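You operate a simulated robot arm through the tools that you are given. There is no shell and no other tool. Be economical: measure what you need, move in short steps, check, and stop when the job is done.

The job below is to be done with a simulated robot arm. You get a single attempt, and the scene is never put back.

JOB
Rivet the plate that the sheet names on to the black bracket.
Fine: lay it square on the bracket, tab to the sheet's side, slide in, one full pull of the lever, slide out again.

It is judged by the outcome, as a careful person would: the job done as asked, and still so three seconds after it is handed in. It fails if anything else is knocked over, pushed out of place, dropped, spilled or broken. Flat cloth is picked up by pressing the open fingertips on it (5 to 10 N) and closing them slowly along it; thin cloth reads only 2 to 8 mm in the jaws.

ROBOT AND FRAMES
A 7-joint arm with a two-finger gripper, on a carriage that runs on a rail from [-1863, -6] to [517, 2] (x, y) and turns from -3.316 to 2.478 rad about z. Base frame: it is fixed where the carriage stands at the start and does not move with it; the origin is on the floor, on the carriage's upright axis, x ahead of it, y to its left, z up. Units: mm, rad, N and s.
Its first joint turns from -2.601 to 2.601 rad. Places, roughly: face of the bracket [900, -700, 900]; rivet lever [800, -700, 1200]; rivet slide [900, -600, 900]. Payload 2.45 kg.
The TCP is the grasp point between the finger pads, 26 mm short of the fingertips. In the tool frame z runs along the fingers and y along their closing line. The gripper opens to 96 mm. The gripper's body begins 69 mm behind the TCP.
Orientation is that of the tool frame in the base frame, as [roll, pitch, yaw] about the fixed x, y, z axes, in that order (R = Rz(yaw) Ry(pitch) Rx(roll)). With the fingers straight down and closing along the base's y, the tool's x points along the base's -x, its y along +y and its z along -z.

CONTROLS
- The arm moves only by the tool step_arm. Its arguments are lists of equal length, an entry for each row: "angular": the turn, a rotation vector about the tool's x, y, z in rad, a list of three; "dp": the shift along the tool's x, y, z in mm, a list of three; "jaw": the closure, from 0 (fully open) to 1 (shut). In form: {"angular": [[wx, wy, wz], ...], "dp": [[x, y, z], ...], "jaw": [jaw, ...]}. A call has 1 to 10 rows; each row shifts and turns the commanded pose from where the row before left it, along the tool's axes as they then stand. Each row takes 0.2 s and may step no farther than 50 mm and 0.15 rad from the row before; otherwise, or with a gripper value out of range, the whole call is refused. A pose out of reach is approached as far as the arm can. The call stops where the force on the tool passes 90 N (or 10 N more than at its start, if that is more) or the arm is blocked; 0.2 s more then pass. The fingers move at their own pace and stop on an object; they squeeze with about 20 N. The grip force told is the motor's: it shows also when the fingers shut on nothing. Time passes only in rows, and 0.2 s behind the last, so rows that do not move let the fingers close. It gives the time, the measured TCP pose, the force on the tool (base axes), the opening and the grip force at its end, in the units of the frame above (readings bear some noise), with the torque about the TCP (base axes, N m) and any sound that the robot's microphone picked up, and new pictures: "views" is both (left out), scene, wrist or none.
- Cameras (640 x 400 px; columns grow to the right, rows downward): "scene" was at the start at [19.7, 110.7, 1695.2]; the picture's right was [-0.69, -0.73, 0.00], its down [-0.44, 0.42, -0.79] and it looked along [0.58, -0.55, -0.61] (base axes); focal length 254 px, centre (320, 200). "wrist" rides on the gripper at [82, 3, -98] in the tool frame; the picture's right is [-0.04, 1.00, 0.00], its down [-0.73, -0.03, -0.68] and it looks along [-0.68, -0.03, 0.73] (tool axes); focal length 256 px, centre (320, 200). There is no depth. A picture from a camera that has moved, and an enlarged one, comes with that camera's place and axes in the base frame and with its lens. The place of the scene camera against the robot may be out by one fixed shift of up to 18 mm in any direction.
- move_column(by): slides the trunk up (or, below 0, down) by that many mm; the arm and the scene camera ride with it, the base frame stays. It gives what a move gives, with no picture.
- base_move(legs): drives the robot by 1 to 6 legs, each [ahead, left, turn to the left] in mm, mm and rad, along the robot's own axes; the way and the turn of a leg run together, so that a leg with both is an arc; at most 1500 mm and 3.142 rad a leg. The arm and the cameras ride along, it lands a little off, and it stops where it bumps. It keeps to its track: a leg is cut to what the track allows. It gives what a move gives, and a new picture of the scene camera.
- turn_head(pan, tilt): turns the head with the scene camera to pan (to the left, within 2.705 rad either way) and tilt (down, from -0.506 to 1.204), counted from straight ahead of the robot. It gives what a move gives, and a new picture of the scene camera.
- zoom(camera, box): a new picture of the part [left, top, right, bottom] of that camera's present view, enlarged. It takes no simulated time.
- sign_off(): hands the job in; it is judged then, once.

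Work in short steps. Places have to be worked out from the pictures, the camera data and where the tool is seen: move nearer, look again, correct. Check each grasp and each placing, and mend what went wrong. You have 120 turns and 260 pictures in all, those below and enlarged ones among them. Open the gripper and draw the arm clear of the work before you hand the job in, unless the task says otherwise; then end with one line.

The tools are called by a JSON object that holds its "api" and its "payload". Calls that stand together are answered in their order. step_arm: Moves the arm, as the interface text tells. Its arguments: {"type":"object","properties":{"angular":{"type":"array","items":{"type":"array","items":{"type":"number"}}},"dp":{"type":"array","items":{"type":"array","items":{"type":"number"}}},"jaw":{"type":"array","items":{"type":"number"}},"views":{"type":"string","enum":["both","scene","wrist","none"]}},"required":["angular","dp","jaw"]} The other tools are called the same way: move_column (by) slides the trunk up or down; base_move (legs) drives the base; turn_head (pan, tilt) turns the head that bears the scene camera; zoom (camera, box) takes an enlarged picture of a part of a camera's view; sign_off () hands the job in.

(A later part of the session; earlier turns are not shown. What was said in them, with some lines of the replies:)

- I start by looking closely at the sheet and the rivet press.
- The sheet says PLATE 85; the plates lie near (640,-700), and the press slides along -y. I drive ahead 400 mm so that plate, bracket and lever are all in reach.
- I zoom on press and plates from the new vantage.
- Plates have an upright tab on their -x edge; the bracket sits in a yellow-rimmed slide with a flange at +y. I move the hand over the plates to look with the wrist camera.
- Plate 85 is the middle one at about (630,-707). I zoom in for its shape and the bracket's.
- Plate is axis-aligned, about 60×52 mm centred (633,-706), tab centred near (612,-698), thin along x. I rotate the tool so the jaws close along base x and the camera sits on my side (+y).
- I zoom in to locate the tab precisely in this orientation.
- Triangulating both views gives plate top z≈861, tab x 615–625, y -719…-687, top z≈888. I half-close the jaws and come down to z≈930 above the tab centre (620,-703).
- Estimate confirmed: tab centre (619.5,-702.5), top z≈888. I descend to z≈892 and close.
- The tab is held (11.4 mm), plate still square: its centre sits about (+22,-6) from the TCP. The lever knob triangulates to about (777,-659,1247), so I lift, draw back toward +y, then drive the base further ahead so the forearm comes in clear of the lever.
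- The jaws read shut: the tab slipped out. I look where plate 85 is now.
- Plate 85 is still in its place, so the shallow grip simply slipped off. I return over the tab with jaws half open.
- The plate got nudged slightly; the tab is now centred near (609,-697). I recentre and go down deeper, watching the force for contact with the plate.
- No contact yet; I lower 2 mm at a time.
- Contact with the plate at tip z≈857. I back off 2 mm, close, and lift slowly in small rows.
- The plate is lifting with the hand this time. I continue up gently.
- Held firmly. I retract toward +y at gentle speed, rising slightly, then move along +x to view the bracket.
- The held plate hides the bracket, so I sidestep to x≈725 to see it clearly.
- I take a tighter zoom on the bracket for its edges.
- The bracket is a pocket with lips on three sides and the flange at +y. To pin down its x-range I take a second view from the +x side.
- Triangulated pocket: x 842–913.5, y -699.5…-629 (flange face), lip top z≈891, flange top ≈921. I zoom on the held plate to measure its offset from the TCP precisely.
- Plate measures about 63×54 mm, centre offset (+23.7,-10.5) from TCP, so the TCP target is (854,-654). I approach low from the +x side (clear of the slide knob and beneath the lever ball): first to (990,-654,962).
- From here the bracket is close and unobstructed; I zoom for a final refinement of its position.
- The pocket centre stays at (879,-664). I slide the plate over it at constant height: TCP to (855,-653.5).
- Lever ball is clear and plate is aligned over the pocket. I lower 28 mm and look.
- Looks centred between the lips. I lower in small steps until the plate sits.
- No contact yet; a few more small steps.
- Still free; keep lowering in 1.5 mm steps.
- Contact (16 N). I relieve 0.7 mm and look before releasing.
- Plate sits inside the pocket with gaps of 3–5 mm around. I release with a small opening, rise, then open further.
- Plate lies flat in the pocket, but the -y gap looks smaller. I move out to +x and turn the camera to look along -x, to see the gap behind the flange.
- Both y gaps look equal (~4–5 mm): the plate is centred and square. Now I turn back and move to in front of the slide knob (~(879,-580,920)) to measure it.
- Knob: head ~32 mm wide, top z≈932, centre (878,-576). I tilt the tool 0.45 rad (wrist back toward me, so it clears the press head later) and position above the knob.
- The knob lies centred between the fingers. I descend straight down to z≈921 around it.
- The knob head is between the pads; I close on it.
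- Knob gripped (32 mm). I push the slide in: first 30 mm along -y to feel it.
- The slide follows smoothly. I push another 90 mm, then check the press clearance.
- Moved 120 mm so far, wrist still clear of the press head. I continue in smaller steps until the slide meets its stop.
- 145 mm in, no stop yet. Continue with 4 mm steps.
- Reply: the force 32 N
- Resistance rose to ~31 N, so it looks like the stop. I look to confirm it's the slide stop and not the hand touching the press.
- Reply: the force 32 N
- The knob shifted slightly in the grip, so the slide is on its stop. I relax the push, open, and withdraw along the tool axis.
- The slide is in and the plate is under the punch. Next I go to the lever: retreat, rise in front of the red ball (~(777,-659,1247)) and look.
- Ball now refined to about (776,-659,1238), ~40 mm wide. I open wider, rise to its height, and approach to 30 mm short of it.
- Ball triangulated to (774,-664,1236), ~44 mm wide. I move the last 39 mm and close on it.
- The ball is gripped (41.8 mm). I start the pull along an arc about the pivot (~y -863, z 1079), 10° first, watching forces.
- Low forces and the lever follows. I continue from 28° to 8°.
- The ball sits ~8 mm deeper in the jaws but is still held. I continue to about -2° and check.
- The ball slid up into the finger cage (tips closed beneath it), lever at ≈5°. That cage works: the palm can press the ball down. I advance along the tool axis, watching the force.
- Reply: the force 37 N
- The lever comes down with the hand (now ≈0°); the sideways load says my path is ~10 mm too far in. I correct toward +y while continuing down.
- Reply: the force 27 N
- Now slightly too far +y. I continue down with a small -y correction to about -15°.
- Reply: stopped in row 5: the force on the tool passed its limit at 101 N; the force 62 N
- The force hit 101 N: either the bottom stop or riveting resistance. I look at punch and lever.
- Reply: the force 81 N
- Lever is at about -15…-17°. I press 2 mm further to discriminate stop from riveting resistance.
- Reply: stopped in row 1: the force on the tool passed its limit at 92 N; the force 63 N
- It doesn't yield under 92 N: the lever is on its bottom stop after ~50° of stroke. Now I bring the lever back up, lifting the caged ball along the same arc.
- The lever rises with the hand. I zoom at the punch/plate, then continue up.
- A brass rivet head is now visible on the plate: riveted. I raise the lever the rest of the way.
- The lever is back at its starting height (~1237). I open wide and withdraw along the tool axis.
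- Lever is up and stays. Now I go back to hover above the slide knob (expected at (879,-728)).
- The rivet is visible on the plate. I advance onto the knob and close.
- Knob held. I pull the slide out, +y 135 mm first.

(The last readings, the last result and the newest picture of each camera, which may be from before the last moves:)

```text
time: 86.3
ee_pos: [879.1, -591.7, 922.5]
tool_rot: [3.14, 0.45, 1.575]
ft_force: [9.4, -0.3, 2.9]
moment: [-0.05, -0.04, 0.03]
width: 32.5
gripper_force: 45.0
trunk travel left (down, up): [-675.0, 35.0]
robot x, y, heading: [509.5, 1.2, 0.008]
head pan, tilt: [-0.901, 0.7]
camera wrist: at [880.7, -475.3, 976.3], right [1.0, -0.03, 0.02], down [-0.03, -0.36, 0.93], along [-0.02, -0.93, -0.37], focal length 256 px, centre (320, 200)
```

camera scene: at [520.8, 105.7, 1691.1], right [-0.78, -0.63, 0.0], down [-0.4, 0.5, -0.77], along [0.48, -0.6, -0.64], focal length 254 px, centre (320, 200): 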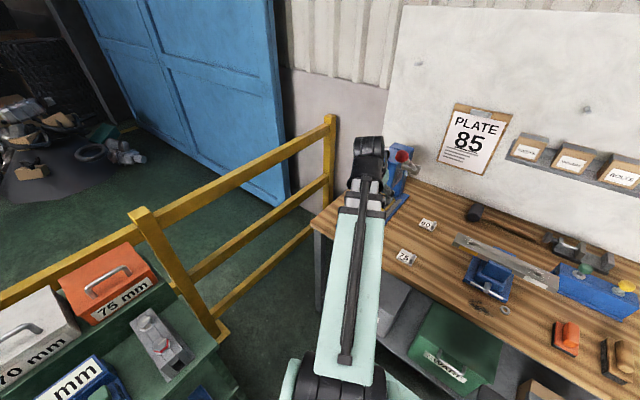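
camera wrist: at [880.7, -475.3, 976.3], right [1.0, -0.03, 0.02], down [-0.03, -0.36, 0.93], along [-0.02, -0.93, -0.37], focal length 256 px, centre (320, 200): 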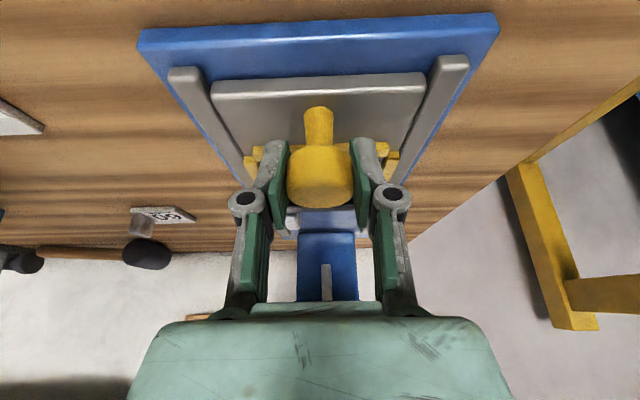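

The slide follows. The last ~13 mm in 4 mm steps until the outer stop.

{"api": "step_arm", "payload": {"angular": [[0, 0, 0], [0, 0, 0], [0, 0, 0], [0, 0, 0]], "dp": [[3.6, 0, -1.74], [3.6, 0, -1.74], [3.6, 0, -1.74], [0, 0, 0]], "jaw": [1, 1, 1, 1], "views": "none"}}

{"api": "step_arm", "payload": {"angular": [[0, 0, 0], [0, 0, 0], [0, 0, 0]], "dp": [[1.8, 0, -0.87], [1.8, 0, -0.87], [0, 0, 0]], "jaw": [1, 1, 1], "views": "none"}}

```text
time: 87.3
ee_pos: [878.7, -579.8, 922.3]
tool_rot: [3.14, 0.45, 1.576]
ft_force: [14.6, -0.1, -3.0]
moment: [-0.52, -0.32, 0.04]
width: 32.5
gripper_force: 45.0
trunk travel left (down, up): [-675.0, 35.0]
robot x, y, heading: [509.4, -0.3, 0.011]
head pan, tilt: [-0.901, 0.7]
```

```text
time: 88.1
ee_pos: [879.8, -578.4, 921.4]
tool_rot: [3.141, 0.451, 1.576]
ft_force: [21.3, -13.9, 0.4]
moment: [0.87, -0.25, -0.03]
width: 32.5
gripper_force: 44.7
trunk travel left (down, up): [-675.0, 35.0]
robot x, y, heading: [510.0, 4.4, 0.009]
head pan, tilt: [-0.901, 0.7]
```

Outer stop reached at y≈-578 (its start position). I relax, open, and withdraw.

{"api": "step_arm", "payload": {"angular": [[0, 0, 0], [0, 0, 0], [0, 0, 0], [0, 0, 0], [0, 0, 0], [0, 0, 0], [0, 0, 0]], "dp": [[-0.9, 0.8, 0.4], [0, 0, 0], [0, 0, 0], [0, 0, -20], [0, 0, -40], [0, 0, -40], [0, 0, -20]], "jaw": [1, 0.6, 0.4, 0.4, 0.4, 0.4, 0.4], "views": "both"}}

{"api": "zoom", "payload": {"camera": "wrist", "box": [220, 40, 440, 230]}}

{"api": "zoom", "payload": {"camera": "scene", "box": [310, 120, 450, 260]}}

```text
time: 89.7
ee_pos: [876.2, -523.2, 1030.5]
tool_rot: [3.14, 0.451, 1.574]
ft_force: [-1.0, 0.5, 0.2]
moment: [0.01, 0.06, -0.02]
width: 57.7
gripper_force: 0.0
trunk travel left (down, up): [-675.0, 35.0]
robot x, y, heading: [513.9, 3.3, 0.009]
head pan, tilt: [-0.901, 0.7]
camera scene: at [520.8, 105.6, 1691.0], right [-0.78, -0.63, 0.0], down [-0.4, 0.5, -0.77], along [0.48, -0.6, -0.64], focal length 254 px, centre (320, 200)
camera wrist: at [878.0, -407.2, 1085.0], right [1.0, -0.03, 0.02], down [-0.03, -0.36, 0.93], along [-0.02, -0.93, -0.37], focal length 256 px, centre (320, 200)
```

scene: 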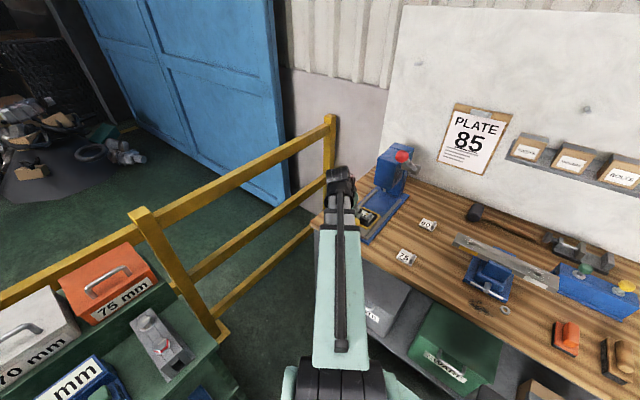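
wrist: 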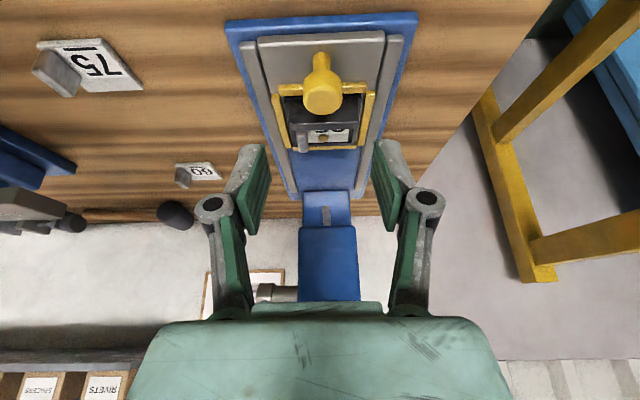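

```text
2.11 times, centred on (330, 135) of wrist
camera zoom: at [878.0, -407.2, 1085.0], right [1.0, -0.03, 0.02], down [-0.03, -0.36, 0.93], along [-0.02, -0.93, -0.37], focal length 539 px, centre (299, 337)
```

zoom: 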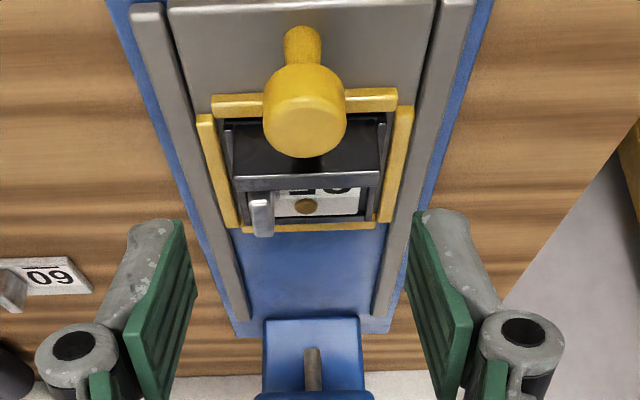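

```text
2.86 times, centred on (380, 190) of scene
camera zoom: at [520.8, 105.6, 1691.0], right [-0.78, -0.63, 0.0], down [-0.4, 0.5, -0.77], along [0.48, -0.6, -0.64], focal length 725 px, centre (149, 229)
```

zoom: 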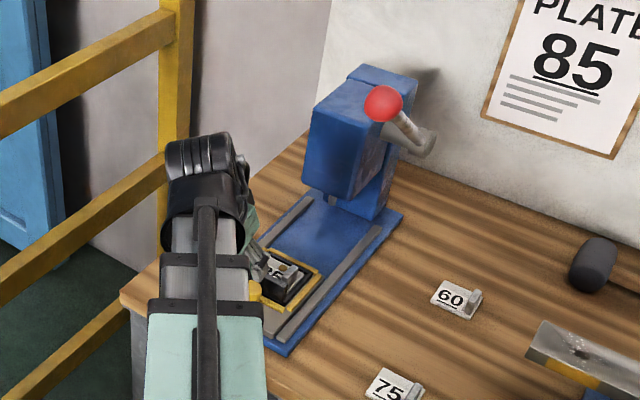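

All in order: rivet head on plate 85, slide out, lever up, nothing else disturbed. I open fully and draw the arm well back.

{"api": "step_arm", "payload": {"angular": [[0, 0, 0], [0, 0, 0], [0, 0, 0], [0, 0, 0], [0, 0, 0]], "dp": [[36, 0, -17.4], [36, 0, -17.4], [30, 0, -25], [20, 0, -25], [0, 0, 0]], "jaw": [0.3, 0, 0, 0, 0], "views": "scene"}}

{"api": "zoom", "payload": {"camera": "scene", "box": [310, 120, 450, 260]}}

```text
time: 90.9
ee_pos: [901.0, -404.1, 1058.5]
tool_rot: [3.141, 0.448, 1.574]
ft_force: [0.4, -0.7, -0.8]
moment: [-0.04, 0.01, 0.02]
width: 96.0
gripper_force: 0.1
out of reach, approached as far as the arm can: row 3, 4
trunk travel left (down, up): [-675.0, 35.0]
robot x, y, heading: [509.4, 0.1, 0.009]
head pan, tilt: [-0.901, 0.7]
camera scene: at [520.8, 105.8, 1691.0], right [-0.78, -0.63, 0.0], down [-0.4, 0.5, -0.77], along [0.48, -0.6, -0.64], focal length 254 px, centre (320, 200)
```

scene: 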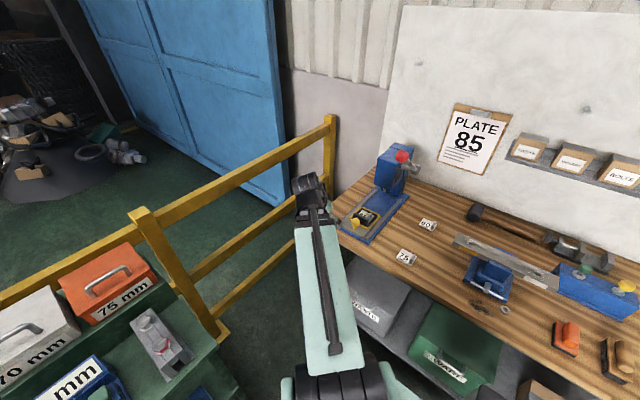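

```text
2.86 times, centred on (380, 190) of scene
camera zoom: at [520.8, 105.8, 1691.0], right [-0.78, -0.63, 0.0], down [-0.4, 0.5, -0.77], along [0.48, -0.6, -0.64], focal length 725 px, centre (149, 229)
```

zoom: 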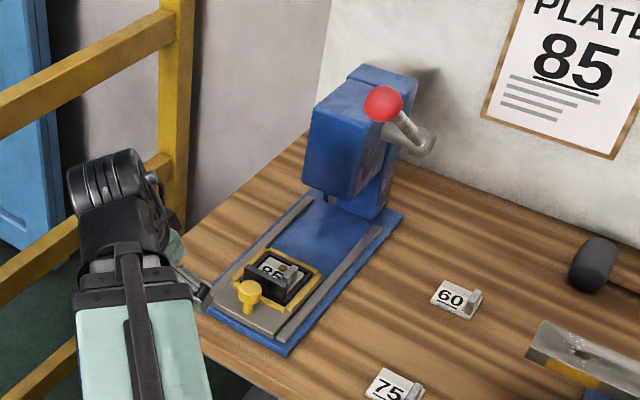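

The plate is riveted square on the bracket, the slide is out, the lever is up and the arm is clear, so I hand the job in.

{"api": "sign_off", "payload": {}}

```text
The job is handed in.
```

Plate 85 is riveted to the black bracket and square in its pocket, with the tab on the right of the press, which I took as the sheet's side; after one full pull the lever is back up, the slide is out and the arm is clear.
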